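You operate a simulated robot arm through the tools that you are given. There is no shell and no other tool. Be economical: measure what you need, move in short steps, check, and stop when the job is done.

You are at the controls of a simulated two-armed robot. One attempt, no reset.

JOB
Open the catch drawer, fetch the green dust cap from the back of the workbench and set it in the inside of the catch drawer and shut the drawer again. Then open the caps drawer. Do these in the order given.

It is judged by the outcome, as a careful person would: the job done as asked, and still so three seconds after it is handed in. It fails if anything else is knocked over, pushed out of place, dropped, spilled or broken. A push-on lid holds only when it is set on centred and level and pressed home; a screw cap is set on level and turned clockwise until tight.

ROBOT AND FRAMES
Two 7-joint arms with two-finger parallel grippers on one trunk, on a base that drives. Base frame: it is fixed to the floor where the robot stands at the start and does not move with it; the origin is under the middle of the robot, x ahead of it, y to its left, z up. Units: mm, degrees, N and s.
The left shoulder is at the start at [71, 156, 1005], the right one opposite. Places, roughly: caps drawer [-4300, -1100, 700]; catch drawer [1000, 0, 600]; green dust cap [-500, -1250, 1000]; inside of the catch drawer [1100, 0, 600]. Payload 3.91 kg a hand.
The tool frame of a hand sits at the grasp point between the pads (the TCP): z along the fingers, y along the line on which they close. The tips reach 30 mm beyond it. The gripper opens to 110 mm. The fingers are 20 mm wide and 10 mm thick; the gripper's body (48 by 112 mm) begins 55 mm behind the TCP.
Orientation is told as [roll, pitch, yaw] about the base's x, y, z axes, in that order, counted from this pose: with the fingers straight down and closing along the base's y, the tool's x points along the base's -x, its y along +y and its z along -z.

CONTROLS
- The arms move only by the tool move_arm. It takes "left_motion", "right_motion" or both (then of equal length, played together; a hand with none holds still); each is a list of rows, each a list of 7 numbers: the shift along the base's x, y, z in mm, then the turn, a rotation vector about the base's x, y, z in rad, then the gripper command, from -1 (fully open) to 1 (shut), values between in proportion. In form: [[dx, dy, dz, wx, wy, wz, jaw], ...]. A call has 1 to 12 rows; each row is the pose to reach, as a shift and turn from the pose commanded when the call began. Rows are played at 5 a second. More than 50 mm and 8.6 degrees between two rows, or a gripper value outside its range, and nothing of the call is played. Where a pose cannot be reached the arm comes as near as it can. A force on the tool above 40 N (or 10 N above the force at the start of the call, whichever is more), or a blocked arm, ends the call early, and 0.2 s more pass. Each finger travels about 108 mm/s and halts on what it meets, pressing with about 29 N; the grip force reading is that of the motor and also rises with nothing between the fingers. The clock runs only during rows and for 0.2 s after the last one: add rows that repeat a pose to give the fingers time. The reply holds the time, the measured pose of the TCP, the force on the tool along the base axes, the opening and the grip force, in the units named above and with some noise, with the torque about the TCP (base axes, N m) and any sound that the robot's microphone picked up.
- Cameras (640 x 400 px; columns grow to the right, rows downward): "scene" is now at [85.7, -81.2, 1228.7]; the picture's right is [-0.92, -0.39, 0.00], its down [-0.23, 0.55, -0.80] and it looks along [0.31, -0.74, -0.60] (base axes); focal length 214 px, centre (320, 200). "left" rides on the left gripper at [72, -17, -103] in its tool frame; the picture's right is [0.23, 0.97, 0.00], its down [-0.76, 0.18, -0.62] and it looks along [-0.61, 0.14, 0.78] (tool axes); focal length 222 px, centre (320, 200). "right" rides on the right gripper at [72, 17, -103] in its tool frame; the picture's right is [-0.23, 0.97, 0.00], its down [-0.76, -0.18, -0.62] and it looks along [-0.61, -0.14, 0.78] (tool axes); focal length 222 px, centre (320, 200). There is no depth. A picture from a camera that has moved, and an enlarged one, comes with that camera's place and axes in the base frame and with its lens.
- snapshot(camera): a new picture of that camera. No time passes.
- slide_trunk(by): slides the trunk up (or, below 0, down) by that many mm; the arms and the scene camera ride with it, the base frame stays. It gives what a move gives, with no picture.
- drive_base(legs): drives the robot by 1 to 6 legs, each [ahead, left, turn to the left] in mm, mm and degrees, along the robot's own axes; the way and the turn of a leg run together, so that a leg with both is an arc; at most 1500 mm and 180 degrees a leg. The arms and the cameras ride along, it lands a little off, and it stops where it bumps. It gives what a move gives.
- aim_head(pan, tilt): turns the head with the scene camera to pan (to the left, within 86 degrees either way) and tilt (down, from -29 to 69), counted from straight ahead of the robot. It gives what a move gives.
- enlarge(camera, box): a new picture of the part [left, top, right, bottom] of that camera's present view, enlarged. No time passes.
- close_job(): hands the job in; it is judged then, once.

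Work in short steps. Places have to be worked out from the pictures, the camera data and where the tool is seen: move nearer, look again, correct. Check each grasp and each placing, and mend what went wrong. You have 165 turns and 138 pictures in all, those below and enlarged ones among them. Open the grippers and draw the arms clear of the work before you hand the job in, unless the task says otherwise; then end with one line.

The tools are called after ">>>" by a JSON object that holds its "method" and its "body". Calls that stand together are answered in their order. move_arm: Moves the arms, as the interface text tells. Its arguments: {"type":"object","properties":{"left_motion":{"type":"array"},"right_motion":{"type":"array"}},"required":[]} The other tools are called the same way: slide_trunk (by) slides the trunk up or down; drive_base (legs) drives the base; aim_head (pan, tilt) turns the head that bears the scene camera; snapshot (camera) takes a picture; enlarge (camera, box) takes an enlarged picture of a part of a camera's view; close_job () hands the job in.

At the start:

```text
t: 0.0
left_eef_pos: [909.1, -116.7, 1149.5]
left_tool_rot: [0.0, 0.0, 0.1]
left_wrist_force: [-0.2, -0.6, 0.2]
left_ft_torque: [-0.02, 0.0, 0.02]
left_opening: 110.2
left_grip_force: 0.2
right_eef_pos: [599.7, -620.3, 1090.3]
right_tool_rot: [0.0, 0.0, 0.0]
right_wrist_force: [0.5, -0.6, 0.2]
right_ft_torque: [0.02, 0.0, 0.01]
right_opening: 110.1
right_grip_force: 0.1
trunk travel left (down, up): [-450.0, 490.0]
robot x, y, heading: [-1.0, 4.2, -0.4]
head pan, tilt: [-67.3, 36.7]
```

scene: 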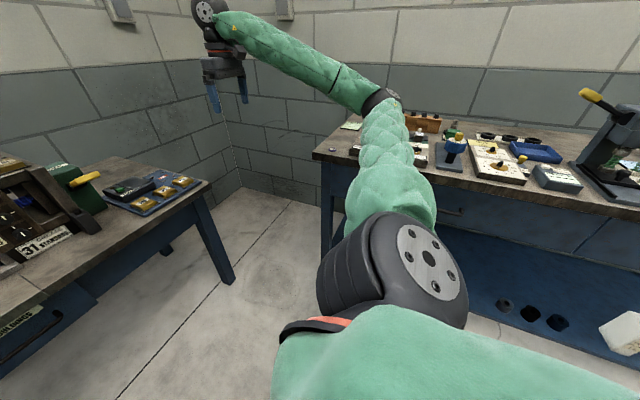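
right: 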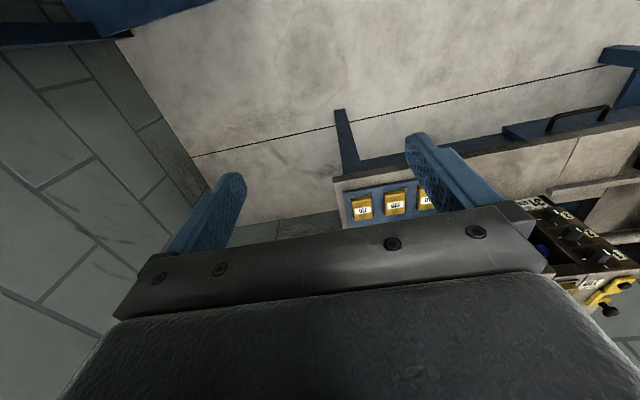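
left: 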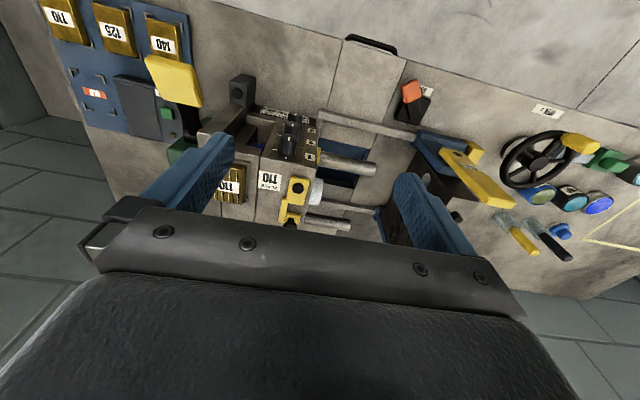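

The pictures show a press bench ahead and a workbench to the right. I look straight ahead at the catch drawer first.

>>> {"method": "aim_head", "body": {"pan": 0, "tilt": 35}}

>>> {"method": "snapshot", "body": {"camera": "scene"}}

```text
t: 1.4
left_eef_pos: [910.5, -115.9, 1150.4]
left_tool_rot: [0.0, 0.0, 0.1]
left_wrist_force: [0.0, 0.8, 0.0]
left_ft_torque: [-0.02, 0.02, -0.01]
left_opening: 110.0
left_grip_force: 0.1
right_eef_pos: [600.0, -620.8, 1090.9]
right_tool_rot: [0.1, 0.0, 0.0]
right_wrist_force: [-0.1, -0.2, 0.2]
right_ft_torque: [-0.01, 0.0, -0.01]
right_opening: 109.8
right_grip_force: 0.0
trunk travel left (down, up): [-450.0, 490.0]
robot x, y, heading: [-2.8, 0.1, 0.0]
head pan, tilt: [0.0, 35.0]
```

```text
134 pictures are left
camera scene: at [140.1, -1.0, 1231.3], right [0.0, -1.0, 0.0], down [-0.57, 0.0, -0.82], along [0.82, 0.0, -0.57], focal length 214 px, centre (320, 200)
```

scene: 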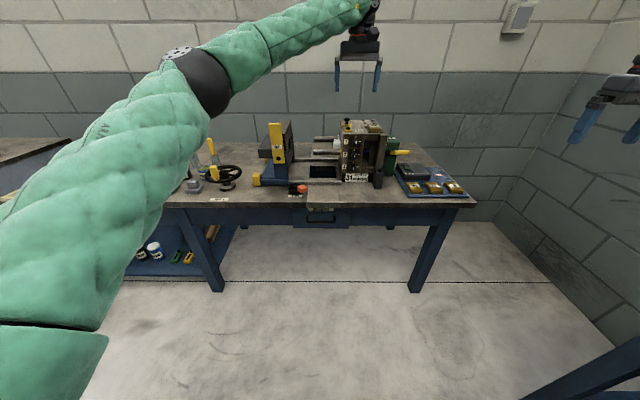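

>>> {"method": "enlarge", "body": {"camera": "scene", "box": [220, 110, 420, 235]}}

```text
3.20 times, centred on (320, 172) of scene
camera zoom: at [140.1, -1.0, 1231.3], right [0.0, -1.0, 0.0], down [-0.57, 0.0, -0.82], along [0.82, 0.0, -0.57], focal length 686 px, centre (320, 288)
```

zoom: 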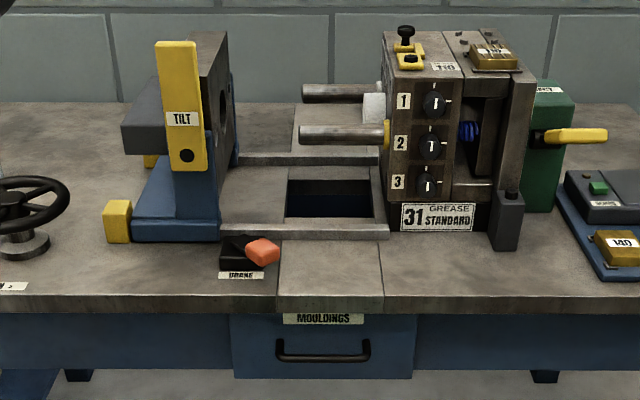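

The drawer labelled "MOULDINGS" under the drop hole is the catch drawer; its handle is a horizontal bar. I draw the left hand back from the press and yaw it so it can later point forward with the fingers closing vertically.

>>> {"method": "move_arm", "body": {"left_motion": [[-30, 25, 0, 0, 0, -0.1428, -1], [-60, 50, 0, 0, 0, -0.2856, -1], [-90, 75, 0, 0, 0, -0.4284, -1], [-120, 100, 0, 0, 0, -0.5712, -1], [-150, 125, 0, 0, 0, -0.714, -1], [-180, 150, 0, 0, 0, -0.8568, -1], [-210, 175, 0, 0, 0, -0.9996, -1], [-240, 200, 0, 0, 0, -1.1424, -1], [-270, 225, 0, 0, 0, -1.2852, -1], [-300, 250, 0, 0, 0, -1.428, -1], [-330, 260, 0, 0, 0, -1.5708, -1]]}}

```text
t: 3.8
left_eef_pos: [501.4, 89.9, 1136.5]
left_tool_rot: [0.0, -0.3, -88.7]
left_wrist_force: [0.5, -0.1, -0.5]
left_ft_torque: [-0.02, -0.03, -0.01]
left_opening: 110.2
left_grip_force: 0.0
left hand out of reach, approached as far as the arm can: row 9, 10, 11
right_eef_pos: [598.6, -620.9, 1091.4]
right_tool_rot: [-0.1, 0.0, 0.0]
right_wrist_force: [0.0, 0.0, -0.3]
right_ft_torque: [0.0, 0.0, 0.0]
right_opening: 110.2
right_grip_force: 0.0
trunk travel left (down, up): [-450.0, 490.0]
robot x, y, heading: [-1.3, 0.1, 0.1]
head pan, tilt: [0.0, 35.0]
```

It reached the yaw, coming up short on position only. Now I pitch the tool to point ahead, moving it a bit forward.

>>> {"method": "move_arm", "body": {"left_motion": [[15, 0, 0, 0, -0.1428, 0, -1], [30, 0, 0, 0, -0.2856, 0, -1], [45, 0, 0, 0, -0.4284, 0, -1], [60, 0, 0, 0, -0.5712, 0, -1], [75, 0, 0, 0, -0.714, 0, -1], [90, 0, 0, 0, -0.8568, 0, -1], [105, 0, 0, 0, -0.9996, 0, -1], [120, 0, 0, 0, -1.1424, 0, -1], [135, 0, 0, 0, -1.2852, 0, -1], [150, 0, 0, 0, -1.428, 0, -1], [165, 0, 0, 0, -1.5708, 0, -1]]}}

```text
t: 6.2
left_eef_pos: [670.8, 91.5, 1134.2]
left_tool_rot: [90.1, -0.1, -90.1]
left_wrist_force: [0.0, 0.1, 0.8]
left_ft_torque: [0.02, 0.02, -0.01]
left_opening: 110.1
left_grip_force: 0.0
left hand out of reach, approached as far as the arm can: row 1, 2, 3, 4, 5, 6
right_eef_pos: [600.8, -619.5, 1091.2]
right_tool_rot: [-0.1, 0.0, 0.0]
right_wrist_force: [0.1, 0.8, -0.7]
right_ft_torque: [-0.03, 0.0, 0.02]
right_opening: 109.8
right_grip_force: 0.1
trunk travel left (down, up): [-450.0, 490.0]
robot x, y, heading: [-3.8, 4.1, 0.2]
head pan, tilt: [0.0, 35.0]
```

The tool points forward, clear of the bench. I lower the trunk and look again for a second line of sight on the drawer.

>>> {"method": "slide_trunk", "body": {"by": -350}}

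>>> {"method": "snapshot", "body": {"camera": "scene"}}

>>> {"method": "snapshot", "body": {"camera": "left"}}

```text
t: 9.6
left_eef_pos: [680.0, 137.3, 786.4]
left_tool_rot: [90.1, -0.9, -87.2]
left_wrist_force: [0.2, 0.3, -0.1]
left_ft_torque: [-0.03, -0.01, -0.01]
left_opening: 109.7
left_grip_force: 0.1
right_eef_pos: [643.9, -577.0, 753.7]
right_tool_rot: [-0.8, -0.2, 2.8]
right_wrist_force: [0.2, -0.9, 0.3]
right_ft_torque: [-0.02, 0.01, 0.0]
right_opening: 110.2
right_grip_force: 0.0
trunk travel left (down, up): [-100.0, 840.0]
robot x, y, heading: [17.4, 2.6, 3.0]
head pan, tilt: [0.0, 35.0]
```

```text
132 pictures are left
camera scene: at [154.0, 29.1, 883.0], right [0.05, -1.0, 0.03], down [-0.57, -0.05, -0.82], along [0.82, 0.03, -0.57], focal length 214 px, centre (320, 200)
```

scene: 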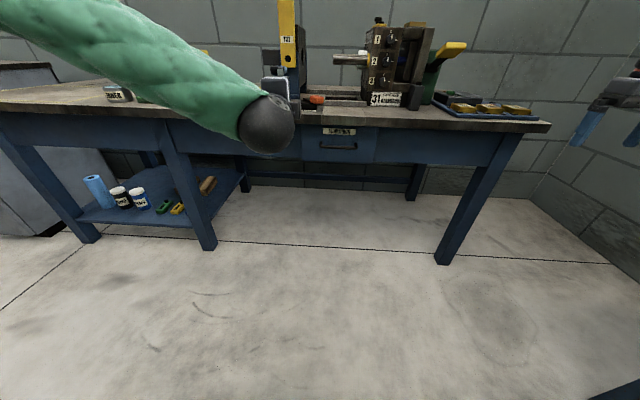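

```text
131 pictures are left
camera left: at [573.7, 204.8, 768.5], right [-0.01, 0.24, 0.97], down [-0.59, -0.79, 0.19], along [0.81, -0.57, 0.15], focal length 222 px, centre (320, 200)
```

left: 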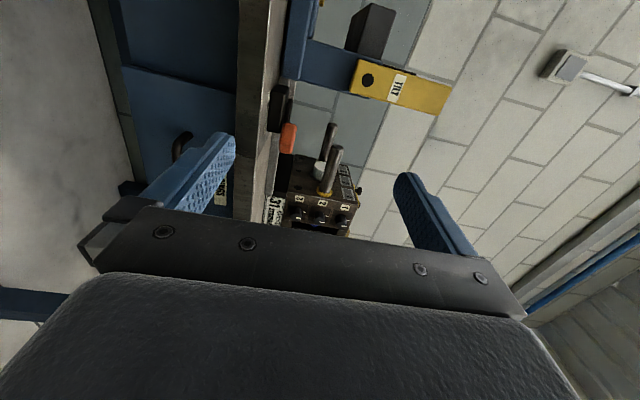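

The heading shifted 3° while lowering, so something may have touched, possibly the right arm on the right-hand bench. I look that way.

>>> {"method": "aim_head", "body": {"pan": -75, "tilt": 30}}

>>> {"method": "snapshot", "body": {"camera": "scene"}}

>>> {"method": "snapshot", "body": {"camera": "right"}}

```text
t: 11.1
left_eef_pos: [681.4, 137.6, 786.9]
left_tool_rot: [90.1, -0.9, -87.1]
left_wrist_force: [0.1, 0.1, -0.7]
left_ft_torque: [-0.01, 0.0, -0.02]
left_opening: 110.0
left_grip_force: 0.1
right_eef_pos: [643.8, -575.9, 754.6]
right_tool_rot: [-0.9, 0.0, 2.8]
right_wrist_force: [-0.6, 0.8, -0.3]
right_ft_torque: [-0.02, -0.01, -0.02]
right_opening: 110.1
right_grip_force: 0.1
trunk travel left (down, up): [-100.0, 840.0]
robot x, y, heading: [16.6, 2.8, 2.7]
head pan, tilt: [-75.0, 30.0]
```

```text
130 pictures are left
camera scene: at [93.6, -61.6, 892.6], right [-0.95, -0.31, 0.0], down [-0.15, 0.46, -0.88], along [0.27, -0.84, -0.48], focal length 214 px, centre (320, 200)
```

scene: 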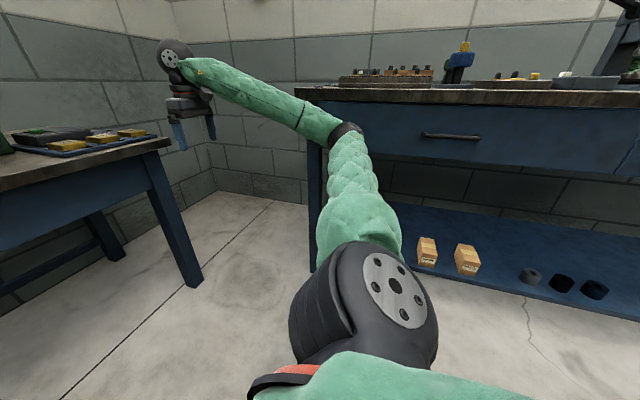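

```text
129 pictures are left
camera right: at [571.3, -560.9, 857.0], right [0.18, 0.98, -0.01], down [0.77, -0.13, 0.63], along [0.62, -0.12, -0.78], focal length 222 px, centre (320, 200)
```

right: 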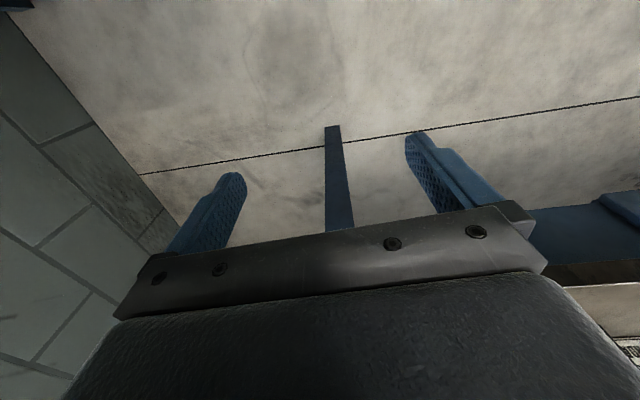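

The right elbow probably rubbed the right bench. I raise a little, then drive left with a small turn back to get off it.

>>> {"method": "slide_trunk", "body": {"by": 80}}

>>> {"method": "drive_base", "body": {"legs": [[-60, 130, 0], [0, 0, -3]]}}

>>> {"method": "snapshot", "body": {"camera": "scene"}}

```text
t: 12.2
left_eef_pos: [674.3, 156.6, 852.5]
left_tool_rot: [89.6, -0.6, -86.9]
left_wrist_force: [-0.6, -0.6, 0.6]
left_ft_torque: [0.05, 0.05, 0.05]
left_opening: 109.9
left_grip_force: 0.1
right_eef_pos: [640.8, -558.5, 819.4]
right_tool_rot: [-0.7, 0.4, 3.2]
right_wrist_force: [-0.4, -1.7, -1.6]
right_ft_torque: [0.09, 0.02, 0.0]
right_opening: 110.1
right_grip_force: 0.2
trunk travel left (down, up): [-180.0, 760.0]
robot x, y, heading: [6.5, 20.3, 3.2]
head pan, tilt: [-75.0, 30.0]
```

```text
t: 12.9
left_eef_pos: [670.6, 160.9, 866.3]
left_tool_rot: [89.9, -0.3, -86.5]
left_wrist_force: [-0.7, -0.7, 0.3]
left_ft_torque: [-0.01, 0.02, -0.01]
left_opening: 110.0
left_grip_force: 0.1
right_eef_pos: [641.6, -556.8, 823.9]
right_tool_rot: [0.0, 0.2, 3.1]
right_wrist_force: [0.3, 0.7, -0.9]
right_ft_torque: [-0.03, -0.02, -0.01]
right_opening: 109.9
right_grip_force: 0.0
trunk travel left (down, up): [-180.0, 760.0]
robot x, y, heading: [8.5, 24.2, 3.2]
head pan, tilt: [-75.0, 30.0]
stopped in leg 1: the robot was blocked; the commanded pose is now the measured one
```

```text
128 pictures are left
camera scene: at [86.6, -53.4, 971.6], right [-0.95, -0.32, 0.0], down [-0.16, 0.47, -0.87], along [0.28, -0.82, -0.5], focal length 214 px, centre (320, 200)
```

scene: 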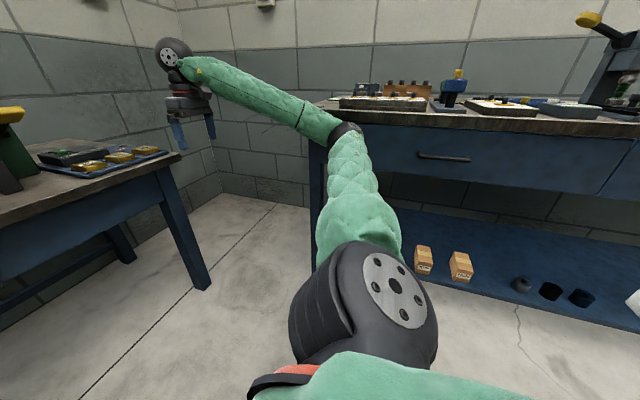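

Driving is blocked. I look to the left to see what blocks it.

>>> {"method": "aim_head", "body": {"pan": 75, "tilt": 35}}

>>> {"method": "snapshot", "body": {"camera": "scene"}}

```text
t: 15.2
left_eef_pos: [670.9, 158.6, 862.1]
left_tool_rot: [89.9, -0.4, -86.7]
left_wrist_force: [0.6, 0.4, 0.6]
left_ft_torque: [-0.05, 0.01, -0.01]
left_opening: 110.1
left_grip_force: 0.0
right_eef_pos: [641.7, -556.7, 821.4]
right_tool_rot: [-0.2, 0.2, 3.1]
right_wrist_force: [0.3, -1.5, -0.2]
right_ft_torque: [0.01, 0.0, -0.01]
right_opening: 109.9
right_grip_force: 0.1
trunk travel left (down, up): [-180.0, 760.0]
robot x, y, heading: [7.3, 20.8, 3.4]
head pan, tilt: [75.0, 35.0]
```

```text
127 pictures are left
camera scene: at [76.8, 119.0, 960.2], right [0.98, -0.2, 0.0], down [-0.12, -0.57, -0.81], along [0.16, 0.8, -0.58], focal length 214 px, centre (320, 200)
```

scene: 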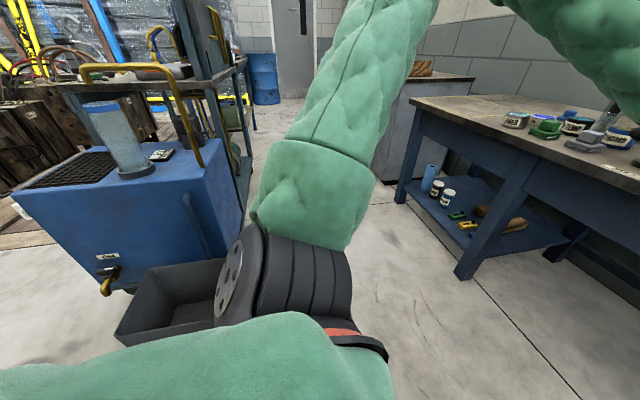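

Nothing obviously touches on the left. I look closely at the right elbow against the bench.

>>> {"method": "aim_head", "body": {"pan": -80, "tilt": 20}}

>>> {"method": "enlarge", "body": {"camera": "scene", "box": [200, 50, 460, 213]}}

>>> {"method": "aim_head", "body": {"pan": -60, "tilt": 69}}

>>> {"method": "snapshot", "body": {"camera": "scene"}}

```text
t: 17.6
left_eef_pos: [670.4, 159.8, 862.2]
left_tool_rot: [89.9, -0.3, -86.6]
left_wrist_force: [-0.3, -0.5, -0.4]
left_ft_torque: [0.01, 0.02, 0.02]
left_opening: 109.9
left_grip_force: 0.0
right_eef_pos: [641.5, -556.8, 824.1]
right_tool_rot: [-0.2, 0.3, 3.1]
right_wrist_force: [0.3, -0.5, 0.3]
right_ft_torque: [0.06, 0.01, -0.01]
right_opening: 110.0
right_grip_force: 0.1
trunk travel left (down, up): [-180.0, 760.0]
robot x, y, heading: [5.1, 24.0, 3.4]
head pan, tilt: [-80.0, 20.0]
```

```text
2.45 times, centred on (330, 132) of scene
camera zoom: at [80.8, -57.6, 985.6], right [-0.97, -0.23, 0.0], down [-0.08, 0.33, -0.94], along [0.22, -0.92, -0.34], focal length 526 px, centre (296, 368)
```

zoom: 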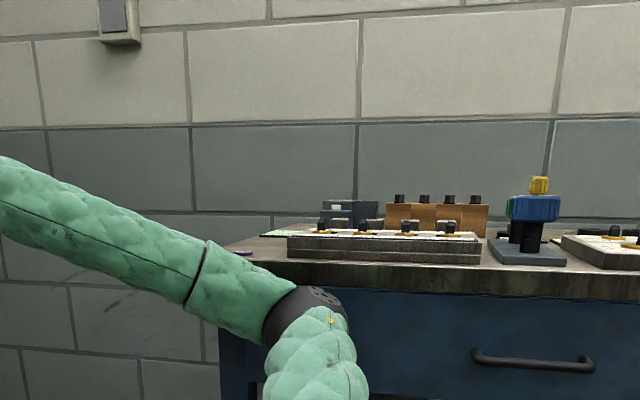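

```text
t: 18.8
left_eef_pos: [670.5, 160.2, 862.0]
left_tool_rot: [90.0, -0.5, -86.7]
left_wrist_force: [0.7, 0.1, -0.4]
left_ft_torque: [0.01, -0.04, 0.0]
left_opening: 110.0
left_grip_force: 0.0
right_eef_pos: [642.1, -557.4, 823.1]
right_tool_rot: [-0.2, 0.3, 3.2]
right_wrist_force: [0.6, 0.1, 0.0]
right_ft_torque: [0.02, -0.02, -0.01]
right_opening: 110.2
right_grip_force: 0.0
trunk travel left (down, up): [-180.0, 760.0]
robot x, y, heading: [6.5, 25.5, 3.2]
head pan, tilt: [-60.0, 68.8]
```

```text
125 pictures are left
camera scene: at [89.8, -14.3, 917.9], right [-0.83, -0.55, 0.01], down [-0.51, 0.78, -0.37], along [0.2, -0.31, -0.93], focal length 214 px, centre (320, 200)
```

scene: 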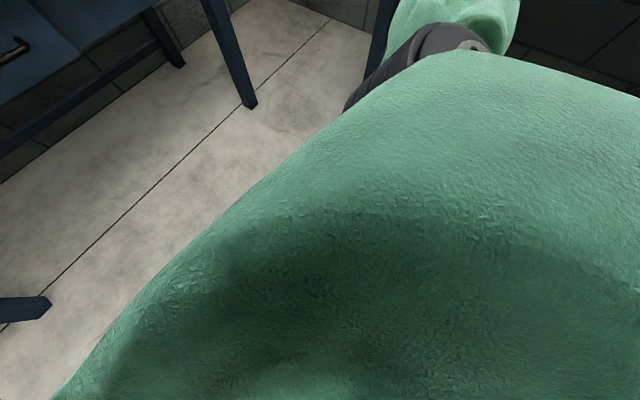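

Not conclusive. I test small separate moves: first 60 mm straight left.

>>> {"method": "drive_base", "body": {"legs": [[0, 60, 0]]}}

>>> {"method": "aim_head", "body": {"pan": -86, "tilt": 55}}

>>> {"method": "snapshot", "body": {"camera": "scene"}}

```text
t: 19.8
left_eef_pos: [666.5, 214.0, 863.8]
left_tool_rot: [90.0, 0.1, -86.6]
left_wrist_force: [-0.7, 0.1, -0.5]
left_ft_torque: [-0.02, -0.01, -0.01]
left_opening: 110.0
left_grip_force: 0.0
right_eef_pos: [637.5, -503.4, 820.8]
right_tool_rot: [0.2, 0.1, 3.0]
right_wrist_force: [0.2, -0.2, 0.8]
right_ft_torque: [-0.01, 0.01, 0.03]
right_opening: 110.1
right_grip_force: 0.1
trunk travel left (down, up): [-180.0, 760.0]
robot x, y, heading: [0.2, 81.2, 3.2]
head pan, tilt: [-60.0, 68.8]
```

```text
t: 20.7
left_eef_pos: [666.0, 213.1, 864.6]
left_tool_rot: [89.9, 0.0, -86.6]
left_wrist_force: [-0.8, -0.2, 0.1]
left_ft_torque: [0.0, 0.03, 0.01]
left_opening: 110.0
left_grip_force: 0.0
right_eef_pos: [637.2, -504.0, 819.0]
right_tool_rot: [0.2, 0.1, 3.0]
right_wrist_force: [-0.4, -0.3, -0.1]
right_ft_torque: [0.0, 0.03, 0.01]
right_opening: 110.1
right_grip_force: 0.0
trunk travel left (down, up): [-180.0, 760.0]
robot x, y, heading: [2.0, 83.9, 3.6]
head pan, tilt: [-85.9, 55.0]
```

```text
124 pictures are left
camera scene: at [63.9, 14.5, 933.1], right [-0.99, -0.13, 0.0], down [-0.11, 0.81, -0.57], along [0.07, -0.57, -0.82], focal length 214 px, centre (320, 200)
```

scene: 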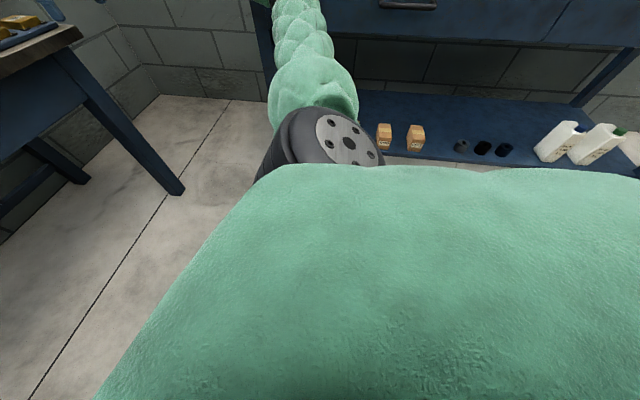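

Free now: the elbow was on the bench. I straighten the heading and check the right-hand bench is undisturbed.

>>> {"method": "drive_base", "body": {"legs": [[0, 40, -3.3]]}}

>>> {"method": "aim_head", "body": {"pan": -70, "tilt": 15}}

>>> {"method": "snapshot", "body": {"camera": "scene"}}

```text
t: 21.6
left_eef_pos: [671.6, 217.0, 865.5]
left_tool_rot: [89.9, 0.0, -89.9]
left_wrist_force: [0.1, 0.5, 0.1]
left_ft_torque: [0.01, -0.01, -0.01]
left_opening: 110.1
left_grip_force: 0.0
right_eef_pos: [600.9, -498.0, 819.7]
right_tool_rot: [0.2, 0.1, -0.2]
right_wrist_force: [1.4, 1.1, 0.6]
right_ft_torque: [-0.01, -0.02, -0.02]
right_opening: 109.9
right_grip_force: 0.2
trunk travel left (down, up): [-180.0, 760.0]
robot x, y, heading: [0.7, 125.0, 0.2]
head pan, tilt: [-85.9, 55.0]
```

```text
t: 22.6
left_eef_pos: [670.6, 216.2, 864.8]
left_tool_rot: [89.9, -0.1, -89.9]
left_wrist_force: [0.3, -0.1, -0.2]
left_ft_torque: [0.02, 0.01, -0.06]
left_opening: 109.9
left_grip_force: 0.0
right_eef_pos: [600.8, -498.2, 819.2]
right_tool_rot: [0.2, 0.1, -0.1]
right_wrist_force: [0.2, 0.5, 1.1]
right_ft_torque: [-0.03, -0.04, 0.03]
right_opening: 110.0
right_grip_force: 0.1
trunk travel left (down, up): [-180.0, 760.0]
robot x, y, heading: [-0.2, 121.8, 0.2]
head pan, tilt: [-70.0, 15.0]
```

```text
123 pictures are left
camera scene: at [85.5, 35.9, 993.2], right [-0.94, -0.34, 0.0], down [-0.09, 0.24, -0.97], along [0.33, -0.91, -0.26], focal length 214 px, centre (320, 200)
```

scene: 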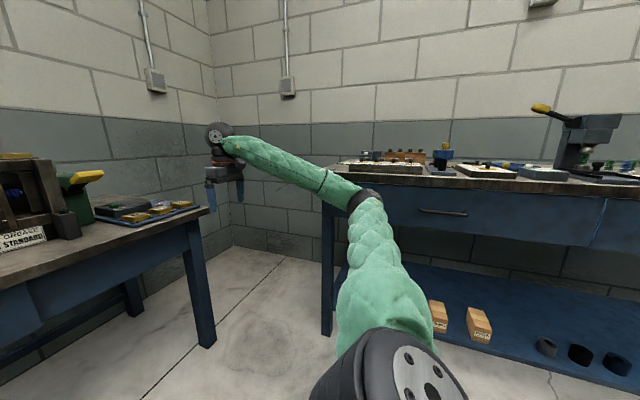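

Bench is undisturbed and the elbow is clear. Triangulating gives the handle at about (878, -3, 613); I lower the trunk 120 and look ahead.

>>> {"method": "slide_trunk", "body": {"by": -120}}

>>> {"method": "aim_head", "body": {"pan": -10, "tilt": 15}}

>>> {"method": "snapshot", "body": {"camera": "scene"}}

```text
t: 24.1
left_eef_pos: [671.8, 215.9, 744.4]
left_tool_rot: [90.0, 0.0, -89.8]
left_wrist_force: [-0.3, 0.4, -0.7]
left_ft_torque: [0.02, -0.02, 0.02]
left_opening: 109.9
left_grip_force: 0.0
right_eef_pos: [601.2, -498.5, 701.5]
right_tool_rot: [0.2, 0.0, -0.2]
right_wrist_force: [-0.5, 0.0, 0.0]
right_ft_torque: [0.02, -0.02, -0.01]
right_opening: 109.9
right_grip_force: 0.0
trunk travel left (down, up): [-60.0, 880.0]
robot x, y, heading: [-0.4, 126.2, 0.2]
head pan, tilt: [-70.0, 15.0]
```

```text
t: 25.4
left_eef_pos: [671.9, 215.5, 745.2]
left_tool_rot: [89.9, 0.0, -90.0]
left_wrist_force: [0.6, 0.0, -0.5]
left_ft_torque: [-0.02, -0.02, 0.02]
left_opening: 110.1
left_grip_force: 0.0
right_eef_pos: [601.0, -498.6, 699.8]
right_tool_rot: [0.3, 0.2, -0.3]
right_wrist_force: [-0.4, 0.4, 0.3]
right_ft_torque: [-0.01, 0.01, 0.02]
right_opening: 110.2
right_grip_force: 0.1
trunk travel left (down, up): [-60.0, 880.0]
robot x, y, heading: [-1.2, 126.8, 0.2]
head pan, tilt: [-10.0, 15.0]
```

```text
122 pictures are left
camera scene: at [145.3, 107.5, 873.3], right [-0.17, -0.98, 0.0], down [-0.26, 0.04, -0.97], along [0.95, -0.17, -0.26], focal length 214 px, centre (320, 200)
```

scene: 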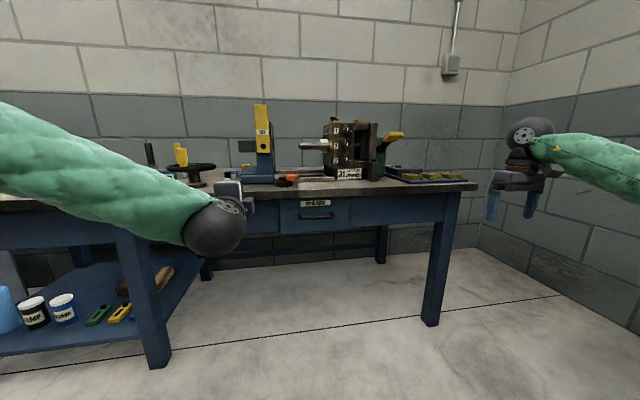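

>>> {"method": "enlarge", "body": {"camera": "scene", "box": [256, 170, 384, 250]}}

```text
5.00 times, centred on (320, 210) of scene
camera zoom: at [145.3, 107.5, 873.3], right [-0.17, -0.98, 0.0], down [-0.26, 0.04, -0.97], along [0.95, -0.17, -0.26], focal length 1072 px, centre (320, 150)
```

zoom: 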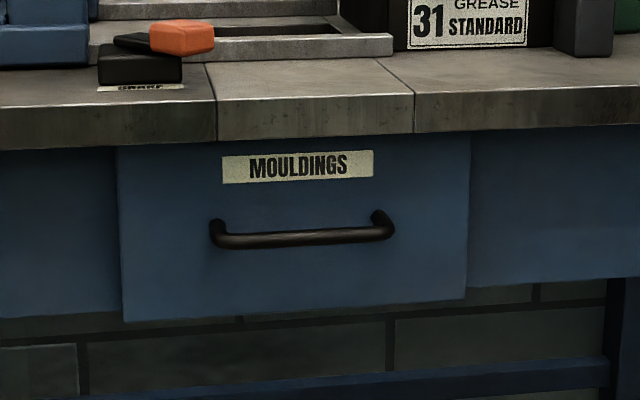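

Refined: handle centre about (878, -11, 608), bench underside at ~686. I move the left hand to a stand-off in front of the handle with the fingers half closed.

>>> {"method": "move_arm", "body": {"left_motion": [[0, -40, -25, 0, 0, 0, -0.8], [0, -80, -50, 0, 0, 0, -0.6], [0, -120, -75, 0, 0, 0, -0.4], [0, -160, -100, 0, 0, 0, -0.2], [20, -200, -120, 0, 0, 0, -0.1], [55, -226, -137, 0, 0, 0, -0.1], [95, -226, -137, 0, 0, 0, -0.1], [128, -226, -137, 0, 0, 0, -0.1]]}}

>>> {"method": "snapshot", "body": {"camera": "left"}}

>>> {"method": "snapshot", "body": {"camera": "scene"}}

```text
t: 27.2
left_eef_pos: [800.6, -7.9, 606.3]
left_tool_rot: [89.9, 0.0, -89.9]
left_wrist_force: [-0.6, 0.0, 0.3]
left_ft_torque: [0.02, -0.01, 0.01]
left_opening: 60.3
left_grip_force: 0.1
right_eef_pos: [601.9, -497.9, 700.3]
right_tool_rot: [0.1, 0.2, -0.1]
right_wrist_force: [0.1, 0.6, -0.2]
right_ft_torque: [-0.03, 0.02, 0.01]
right_opening: 109.8
right_grip_force: 0.1
trunk travel left (down, up): [-60.0, 880.0]
robot x, y, heading: [1.5, 122.4, -0.0]
head pan, tilt: [-10.0, 15.0]
```

```text
120 pictures are left
camera left: at [697.0, 64.4, 590.5], right [0.0, 0.23, 0.97], down [-0.62, -0.76, 0.18], along [0.78, -0.61, 0.14], focal length 222 px, centre (320, 200)
```

left: 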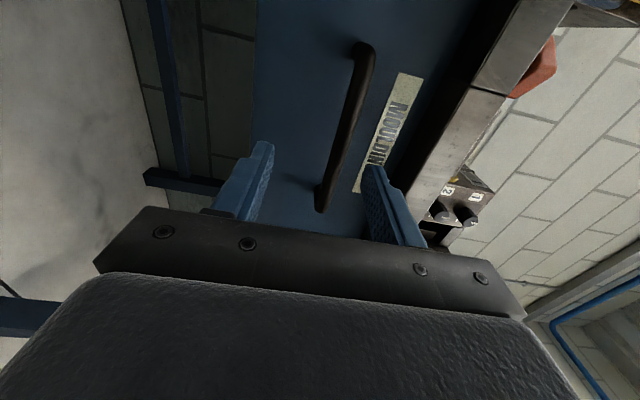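

```text
119 pictures are left
camera scene: at [145.3, 107.4, 873.3], right [-0.17, -0.99, 0.0], down [-0.26, 0.04, -0.97], along [0.95, -0.17, -0.26], focal length 214 px, centre (320, 200)
```

scene: 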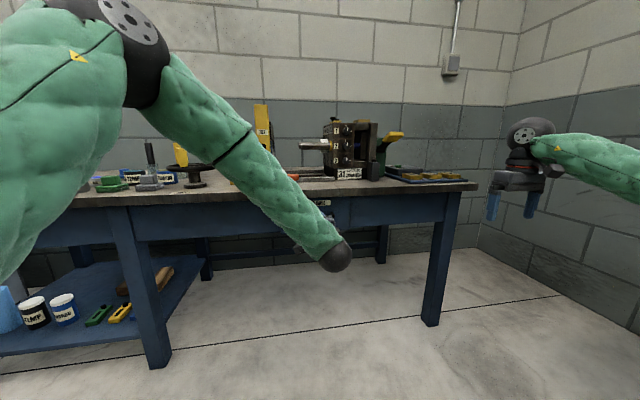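

The wrist camera puts the bar at z≈620, scene said ~610. I raise 9 mm, advance 65 mm so the tips pass the bar, and look.

>>> {"method": "move_arm", "body": {"left_motion": [[0, 0, 9, 0, 0, 0, -0.1], [25, 0, 9, 0, 0, 0, -0.1], [45, 0, 9, 0, 0, 0, -0.1], [62, 0, 9, 0, 0, 0, -0.1]]}}

>>> {"method": "snapshot", "body": {"camera": "left"}}

```text
t: 28.2
left_eef_pos: [851.3, -8.6, 615.2]
left_tool_rot: [89.8, 0.0, -89.9]
left_wrist_force: [-8.9, 3.0, 1.5]
left_ft_torque: [-0.15, -0.38, 0.0]
left_opening: 61.5
left_grip_force: 1.2
right_eef_pos: [600.7, -497.2, 699.5]
right_tool_rot: [0.3, 0.1, -0.2]
right_wrist_force: [0.1, -0.2, 0.0]
right_ft_torque: [0.03, -0.01, 0.02]
right_opening: 109.8
right_grip_force: 0.1
trunk travel left (down, up): [-60.0, 880.0]
robot x, y, heading: [0.4, 125.2, 0.0]
head pan, tilt: [-10.0, 15.0]
stopped in row 4 (left hand): the force on the tool passed its limit at 175 N (the readings are from after the stop); the commanded pose is now the measured one
```

```text
118 pictures are left
camera left: at [747.8, 64.1, 598.6], right [0.0, 0.23, 0.97], down [-0.62, -0.76, 0.18], along [0.78, -0.61, 0.14], focal length 222 px, centre (320, 200)
```

left: 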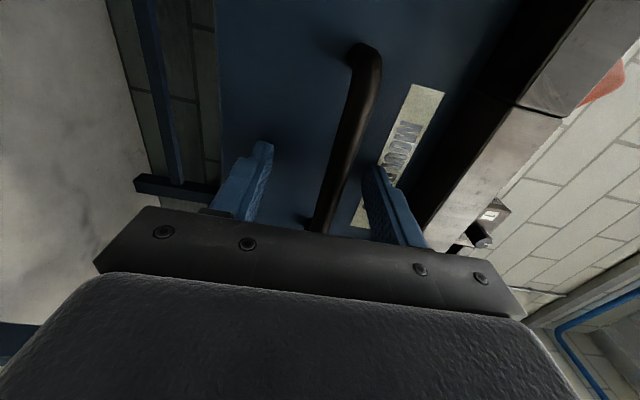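

The tips touched the drawer face (x≈882); the bar sits between the fingers. I back off 6 mm and close.

>>> {"method": "move_arm", "body": {"left_motion": [[-7, 0, 0, 0, 0, 0, 0.2], [-7, 0, 0, 0, 0, 0, 0.6], [-7, 0, 0, 0, 0, 0, 1], [-7, 0, 0, 0, 0, 0, 1]]}}

>>> {"method": "snapshot", "body": {"camera": "left"}}

```text
t: 29.2
left_eef_pos: [844.1, -8.8, 619.9]
left_tool_rot: [90.2, -0.1, -89.8]
left_wrist_force: [4.7, -3.5, 33.6]
left_ft_torque: [0.06, -0.06, 0.25]
left_opening: 11.7
left_grip_force: 45.0
right_eef_pos: [600.1, -498.7, 700.6]
right_tool_rot: [0.2, 0.0, -0.2]
right_wrist_force: [0.7, -0.5, -1.5]
right_ft_torque: [0.0, 0.02, 0.0]
right_opening: 109.6
right_grip_force: 0.1
trunk travel left (down, up): [-60.0, 880.0]
robot x, y, heading: [4.2, 122.4, -0.1]
head pan, tilt: [-10.0, 15.0]
```

```text
117 pictures are left
camera left: at [740.5, 64.2, 603.2], right [0.0, 0.23, 0.97], down [-0.62, -0.76, 0.18], along [0.78, -0.61, 0.14], focal length 222 px, centre (320, 200)
```

left: 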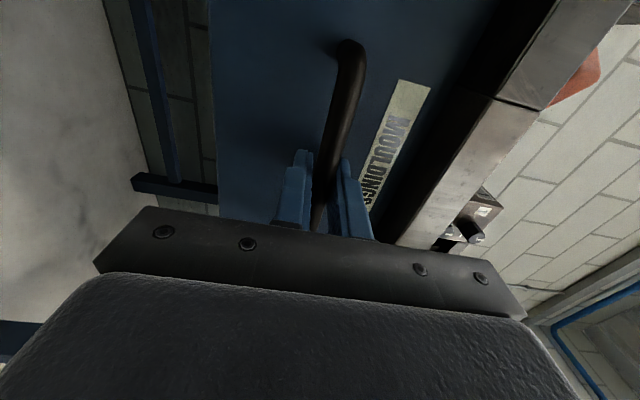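

Handle is held (11.7 mm). I pull back with a small upward relief.

>>> {"method": "move_arm", "body": {"left_motion": [[-5, 0, 5, 0, 0, 0, 1], [-25, 0, 5, 0, 0, 0, 1], [-50, 0, 5, 0, 0, 0, 1], [-75, 0, 5, 0, 0, 0, 1], [-100, 0, 5, 0, 0, 0, 1], [-125, 0, 5, 0, 0, 0, 1], [-150, 0, 5, 0, 0, 0, 1], [-175, 0, 5, 0, 0, 0, 1], [-175, 0, 5, 0, 0, 0, 1]]}}

>>> {"method": "snapshot", "body": {"camera": "scene"}}

```text
t: 31.2
left_eef_pos: [669.8, -7.8, 620.0]
left_tool_rot: [89.8, 0.0, -90.0]
left_wrist_force: [-2.9, 18.2, 11.3]
left_ft_torque: [0.01, -0.04, 0.05]
left_opening: 11.5
left_grip_force: 45.3
right_eef_pos: [601.9, -497.3, 700.3]
right_tool_rot: [0.2, 0.0, -0.2]
right_wrist_force: [0.2, 0.2, 0.5]
right_ft_torque: [0.0, -0.01, -0.01]
right_opening: 110.2
right_grip_force: 0.1
trunk travel left (down, up): [-60.0, 880.0]
robot x, y, heading: [2.1, 123.9, 0.4]
head pan, tilt: [-10.0, 15.0]
```

```text
116 pictures are left
camera scene: at [144.7, 108.2, 873.4], right [-0.17, -0.99, 0.0], down [-0.25, 0.04, -0.97], along [0.95, -0.17, -0.26], focal length 214 px, centre (320, 200)
```

scene: 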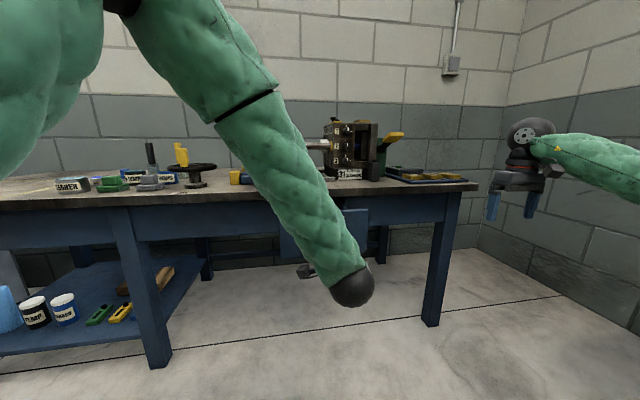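

The drawer is following. I try a further 60 mm, easing the side force.

>>> {"method": "move_arm", "body": {"left_motion": [[-15, 2, 1, 0, 0, 0, 1], [-30, 3, 2, 0, 0, 0, 1], [-45, 3, 2, 0, 0, 0, 1], [-60, 3, 2, 0, 0, 0, 1], [-60, 3, 2, 0, 0, 0, 1]]}}

>>> {"method": "snapshot", "body": {"camera": "left"}}

```text
t: 32.4
left_eef_pos: [608.7, -7.3, 620.0]
left_tool_rot: [89.6, 0.1, -90.1]
left_wrist_force: [-2.1, -22.1, -17.5]
left_ft_torque: [-0.18, 0.06, -0.81]
left_opening: 11.5
left_grip_force: 45.4
right_eef_pos: [600.1, -500.6, 697.8]
right_tool_rot: [0.3, 0.2, -0.3]
right_wrist_force: [-0.1, 0.2, 0.7]
right_ft_torque: [0.0, 0.04, 0.04]
right_opening: 110.1
right_grip_force: 0.1
trunk travel left (down, up): [-60.0, 880.0]
robot x, y, heading: [3.5, 124.7, 0.2]
head pan, tilt: [-10.0, 15.0]
```

```text
115 pictures are left
camera left: at [506.8, 66.1, 604.5], right [0.01, 0.23, 0.97], down [-0.62, -0.76, 0.18], along [0.78, -0.61, 0.14], focal length 222 px, centre (320, 200)
```

left: 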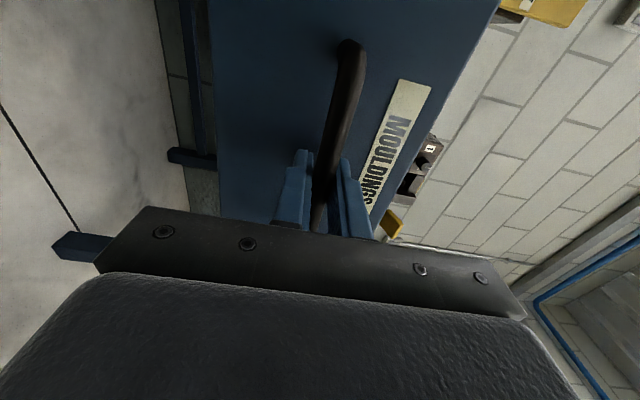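

Drawer is about 235 mm out — enough. I open the fingers and back off.

>>> {"method": "move_arm", "body": {"left_motion": [[0, 0, 0, 0, 0, 0, 0.3], [0, 0, 0, 0, 0, 0, -0.2], [0, 0, 0, 0, 0, 0, -0.2], [-15, 0, 0, 0, 0, 0, -0.2], [-30, 0, 0, 0, 0, 0, -0.2], [-50, 0, 0, 0, 0, 0, -0.2]]}}

>>> {"method": "aim_head", "body": {"pan": -86, "tilt": 25}}

>>> {"method": "snapshot", "body": {"camera": "scene"}}

>>> {"method": "snapshot", "body": {"camera": "left"}}

```text
t: 33.8
left_eef_pos: [560.1, -5.5, 621.9]
left_tool_rot: [89.9, 0.1, -89.9]
left_wrist_force: [-0.3, 0.4, -0.1]
left_ft_torque: [0.01, 0.0, -0.04]
left_opening: 66.1
left_grip_force: 0.1
right_eef_pos: [601.8, -498.8, 699.6]
right_tool_rot: [0.2, 0.1, -0.2]
right_wrist_force: [-0.3, 0.6, 1.1]
right_ft_torque: [0.03, 0.03, -0.02]
right_opening: 109.9
right_grip_force: 0.1
trunk travel left (down, up): [-60.0, 880.0]
robot x, y, heading: [1.5, 122.6, 0.1]
head pan, tilt: [-10.0, 15.0]
```

```text
t: 35.3
left_eef_pos: [559.7, -6.8, 621.7]
left_tool_rot: [89.9, 0.1, -89.9]
left_wrist_force: [-0.2, 0.2, 0.7]
left_ft_torque: [0.01, -0.01, -0.03]
left_opening: 65.9
left_grip_force: 0.1
right_eef_pos: [601.7, -498.5, 699.2]
right_tool_rot: [0.1, 0.1, -0.3]
right_wrist_force: [1.4, -0.3, -0.7]
right_ft_torque: [0.0, 0.03, -0.03]
right_opening: 109.9
right_grip_force: 0.1
trunk travel left (down, up): [-60.0, 880.0]
robot x, y, heading: [0.4, 127.9, 0.0]
head pan, tilt: [-85.9, 25.0]
```

```text
114 pictures are left
camera scene: at [60.1, 31.6, 857.1], right [-1.0, -0.07, 0.0], down [-0.03, 0.42, -0.91], along [0.07, -0.9, -0.42], focal length 214 px, centre (320, 200)
```

scene: 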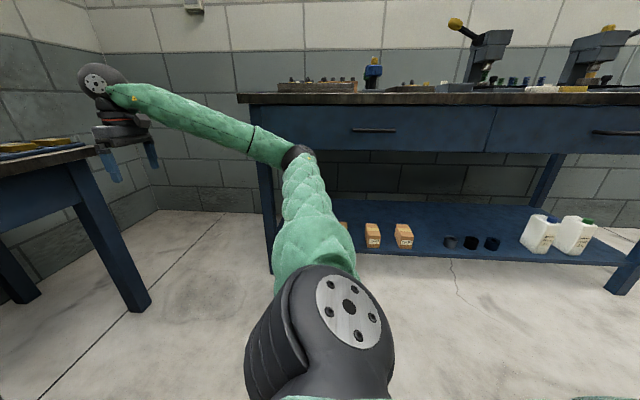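

```text
113 pictures are left
camera left: at [456.5, 66.9, 605.7], right [0.0, 0.23, 0.97], down [-0.62, -0.76, 0.18], along [0.78, -0.61, 0.14], focal length 222 px, centre (320, 200)
```

left: 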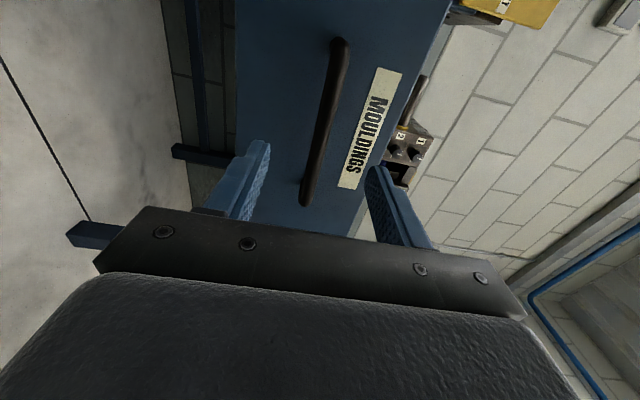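

The drawer is released and the bench on the right is seen (front edge y≈-840, top z≈850). I back up 100 mm and raise the trunk so both arms are above bench height before turning.

>>> {"method": "drive_base", "body": {"legs": [[-100, 0, 0]]}}

>>> {"method": "slide_trunk", "body": {"by": 430}}

>>> {"method": "snapshot", "body": {"camera": "scene"}}

```text
t: 36.4
left_eef_pos: [462.9, -5.2, 622.3]
left_tool_rot: [89.8, 0.0, -89.7]
left_wrist_force: [0.4, -0.7, -0.1]
left_ft_torque: [-0.02, -0.02, 0.0]
left_opening: 66.0
left_grip_force: 0.0
right_eef_pos: [506.8, -497.3, 699.0]
right_tool_rot: [0.1, 0.0, -0.1]
right_wrist_force: [-0.1, 0.3, -0.9]
right_ft_torque: [0.0, -0.01, -0.01]
right_opening: 110.0
right_grip_force: 0.1
trunk travel left (down, up): [-60.0, 880.0]
robot x, y, heading: [-97.0, 122.3, 0.2]
head pan, tilt: [-85.9, 25.0]
```

```text
refused: 430 is not a number from -400 to 400
```

```text
112 pictures are left
camera scene: at [-36.3, 31.4, 857.1], right [-1.0, -0.07, 0.0], down [-0.03, 0.42, -0.91], along [0.07, -0.9, -0.42], focal length 214 px, centre (320, 200)
```

scene: 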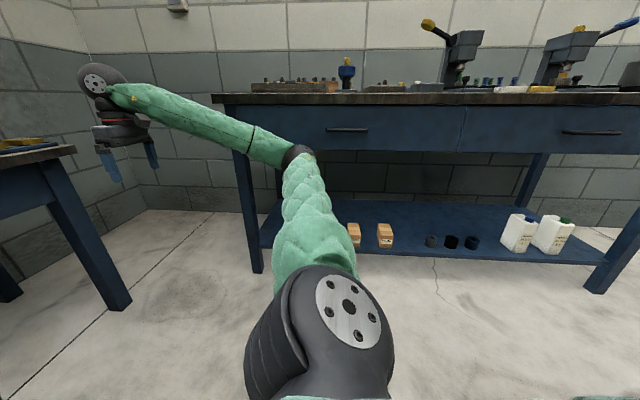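

Leg geometry gives the bench front at y≈-850; the elbow should be clear. Raise by 400.

>>> {"method": "slide_trunk", "body": {"by": 400}}

>>> {"method": "snapshot", "body": {"camera": "scene"}}

>>> {"method": "snapshot", "body": {"camera": "left"}}

```text
t: 40.2
left_eef_pos: [463.6, -6.4, 1022.2]
left_tool_rot: [89.8, 0.0, -89.8]
left_wrist_force: [0.2, 0.3, 0.4]
left_ft_torque: [0.01, 0.0, -0.01]
left_opening: 66.1
left_grip_force: 0.0
right_eef_pos: [506.1, -498.1, 1098.9]
right_tool_rot: [0.2, 0.2, -0.2]
right_wrist_force: [0.4, -0.4, 0.4]
right_ft_torque: [0.0, -0.03, 0.0]
right_opening: 110.1
right_grip_force: 0.1
trunk travel left (down, up): [-460.0, 480.0]
robot x, y, heading: [-94.4, 121.4, 0.4]
head pan, tilt: [-85.9, 25.0]
```

```text
111 pictures are left
camera scene: at [-36.1, 31.1, 1257.0], right [-1.0, -0.07, 0.0], down [-0.03, 0.42, -0.91], along [0.07, -0.9, -0.42], focal length 214 px, centre (320, 200)
```

scene: 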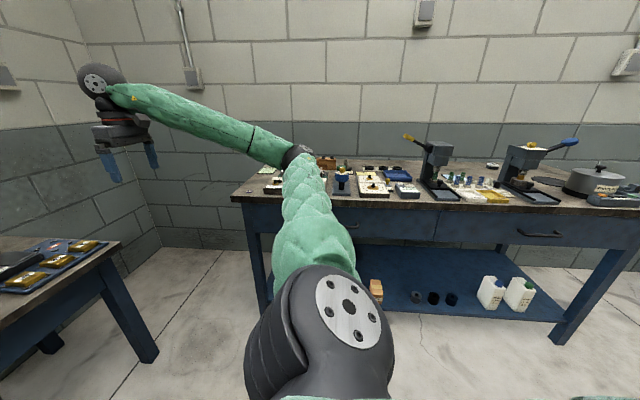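

```text
110 pictures are left
camera left: at [360.2, 66.9, 1005.6], right [0.0, 0.23, 0.97], down [-0.62, -0.76, 0.18], along [0.78, -0.6, 0.14], focal length 222 px, centre (320, 200)
```

left: 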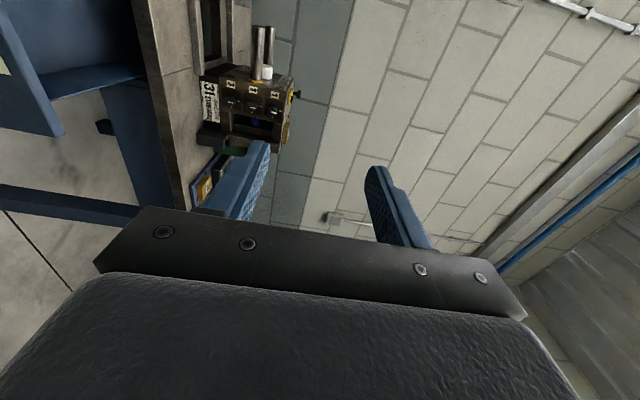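

Now zoom on the workbench back to find the green dust cap.

>>> {"method": "enlarge", "body": {"camera": "scene", "box": [310, 125, 470, 225]}}

>>> {"method": "enlarge", "body": {"camera": "scene", "box": [440, 125, 600, 225]}}

```text
4.00 times, centred on (390, 175) of scene
camera zoom: at [-36.1, 31.1, 1257.0], right [-1.0, -0.07, 0.0], down [-0.03, 0.42, -0.91], along [0.07, -0.9, -0.42], focal length 858 px, centre (40, 300)
```

zoom: 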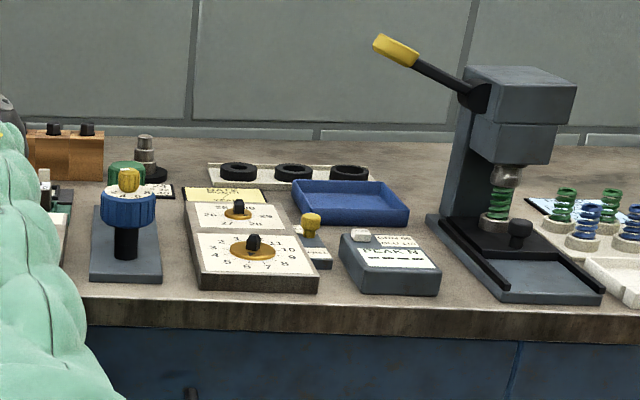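

```text
4.00 times, centred on (520, 175) of scene
camera zoom: at [-36.1, 31.1, 1257.0], right [-1.0, -0.07, 0.0], down [-0.03, 0.42, -0.91], along [0.07, -0.9, -0.42], focal length 858 px, centre (-480, 300)
```

zoom: 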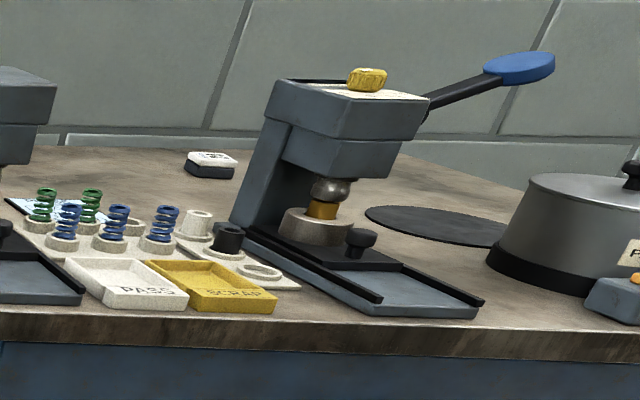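

A green round cap-like item stands behind the blue valve near (-70,-1250,880), but I'd like a better view. With arms above bench level I turn right 90° in place.

>>> {"method": "drive_base", "body": {"legs": [[0, 0, -45], [0, 0, -45]]}}

>>> {"method": "aim_head", "body": {"pan": 0, "tilt": 20}}

>>> {"method": "snapshot", "body": {"camera": "scene"}}

```text
t: 44.9
left_eef_pos: [-248.6, -427.4, 1020.8]
left_tool_rot: [89.8, 0.0, 177.6]
left_wrist_force: [-0.4, 0.0, 0.3]
left_ft_torque: [0.01, 0.03, 0.0]
left_opening: 65.9
left_grip_force: 0.2
right_eef_pos: [-742.6, -447.3, 1099.9]
right_tool_rot: [0.2, 0.0, -92.6]
right_wrist_force: [0.1, -0.1, 1.2]
right_ft_torque: [-0.03, 0.01, 0.01]
right_opening: 109.9
right_grip_force: 0.0
trunk travel left (down, up): [-460.0, 480.0]
robot x, y, heading: [-93.3, 121.2, -92.3]
head pan, tilt: [-85.9, 25.0]
```

```text
t: 46.5
left_eef_pos: [-249.1, -428.3, 1021.5]
left_tool_rot: [89.8, -0.1, 177.6]
left_wrist_force: [-0.4, -0.6, -0.1]
left_ft_torque: [0.01, 0.03, 0.02]
left_opening: 66.1
left_grip_force: 0.1
right_eef_pos: [-741.5, -448.9, 1099.1]
right_tool_rot: [0.1, 0.1, -92.5]
right_wrist_force: [0.0, 0.0, 0.1]
right_ft_torque: [-0.02, 0.0, 0.01]
right_opening: 110.2
right_grip_force: 0.1
trunk travel left (down, up): [-460.0, 480.0]
robot x, y, heading: [-95.8, 126.4, -92.1]
head pan, tilt: [0.0, 20.0]
```

```text
107 pictures are left
camera scene: at [-99.8, -20.0, 1265.2], right [-1.0, 0.04, 0.0], down [0.01, 0.34, -0.94], along [-0.04, -0.94, -0.34], focal length 214 px, centre (320, 200)
```

scene: 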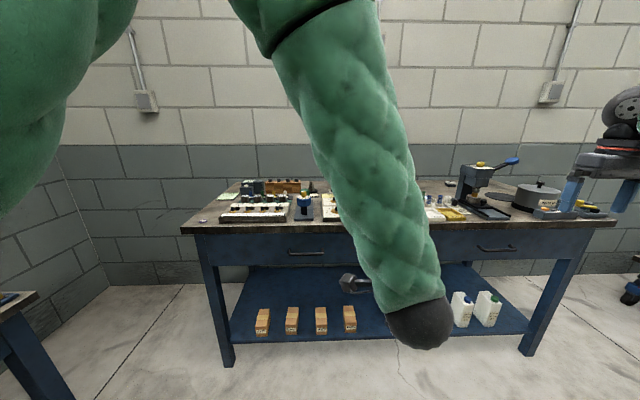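

The left arm blocks the view; I swing its hand out to the robot's left (+x).

>>> {"method": "move_arm", "body": {"left_motion": [[45, 0, 0, 0, 0, 0, -0.2], [90, 0, 0, 0, 0, 0, -0.2], [135, 0, 0, 0, 0, 0, -0.2], [180, 0, 0, 0, 0, 0, -0.2], [225, 0, 0, 0, 0, 0, -0.2], [270, 0, 0, 0, 0, 0, -0.2], [315, 0, 0, 0, 0, 0, -0.2], [360, 0, 0, 0, 0, 0, -0.2], [400, 0, 0, 0, 0, 0, -0.2]]}}

>>> {"method": "snapshot", "body": {"camera": "scene"}}

```text
t: 48.6
left_eef_pos: [62.9, -525.5, 1094.3]
left_tool_rot: [85.9, 12.5, 172.6]
left_wrist_force: [0.7, -0.1, -1.1]
left_ft_torque: [-0.02, 0.04, 0.03]
left_opening: 65.9
left_grip_force: 0.0
left hand out of reach, approached as far as the arm can: row 3, 4, 5, 6, 7, 8, 9
right_eef_pos: [-741.6, -452.3, 1097.0]
right_tool_rot: [0.1, 0.0, -92.5]
right_wrist_force: [0.0, -0.5, -0.8]
right_ft_torque: [0.09, -0.05, -0.02]
right_opening: 109.8
right_grip_force: 0.0
trunk travel left (down, up): [-460.0, 480.0]
robot x, y, heading: [-93.4, 126.2, -92.4]
head pan, tilt: [0.0, 20.0]
stopped in row 9 (left hand): the arm was blocked; the commanded pose is now the measured one
```

```text
106 pictures are left
camera scene: at [-99.0, -23.1, 1264.7], right [-1.0, 0.04, 0.0], down [0.01, 0.34, -0.94], along [-0.04, -0.94, -0.34], focal length 214 px, centre (320, 200)
```

scene: 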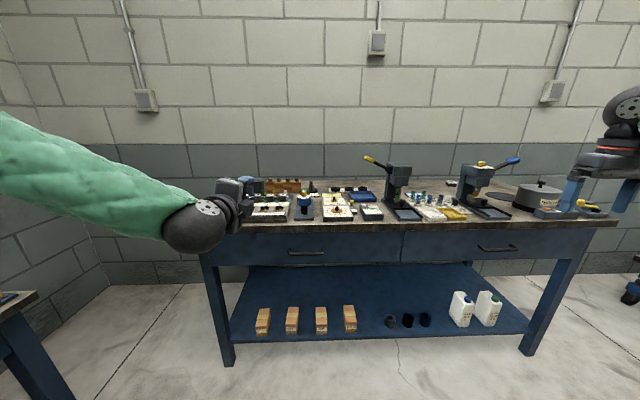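

>>> {"method": "enlarge", "body": {"camera": "scene", "box": [240, 140, 400, 240]}}

>>> {"method": "enlarge", "body": {"camera": "scene", "box": [380, 140, 620, 240]}}

```text
4.00 times, centred on (320, 190) of scene
camera zoom: at [-99.0, -23.1, 1264.7], right [-1.0, 0.04, 0.0], down [0.01, 0.34, -0.94], along [-0.04, -0.94, -0.34], focal length 858 px, centre (320, 240)
```

zoom: 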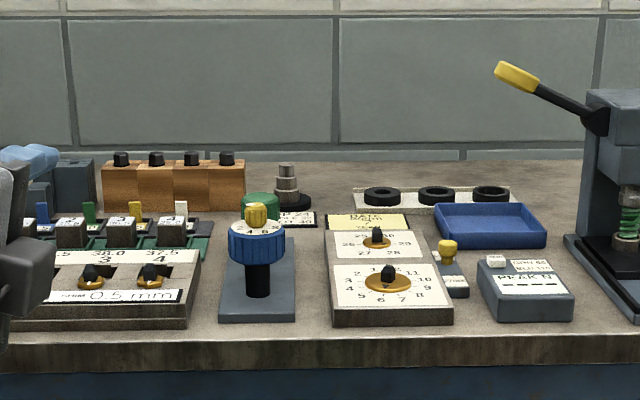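

```text
2.67 times, centred on (500, 190) of scene
camera zoom: at [-99.0, -23.1, 1264.7], right [-1.0, 0.04, 0.0], down [0.01, 0.34, -0.94], along [-0.04, -0.94, -0.34], focal length 572 px, centre (-160, 227)
```

zoom: 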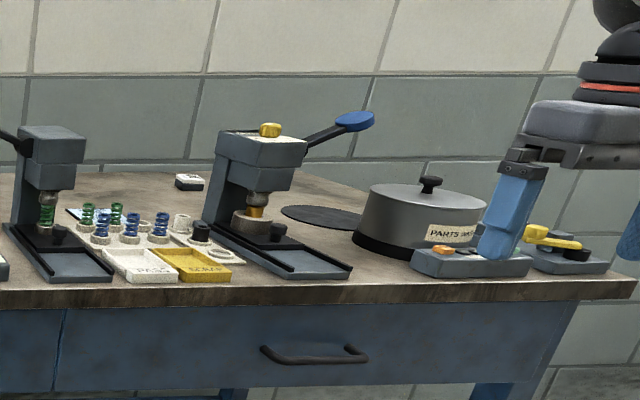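

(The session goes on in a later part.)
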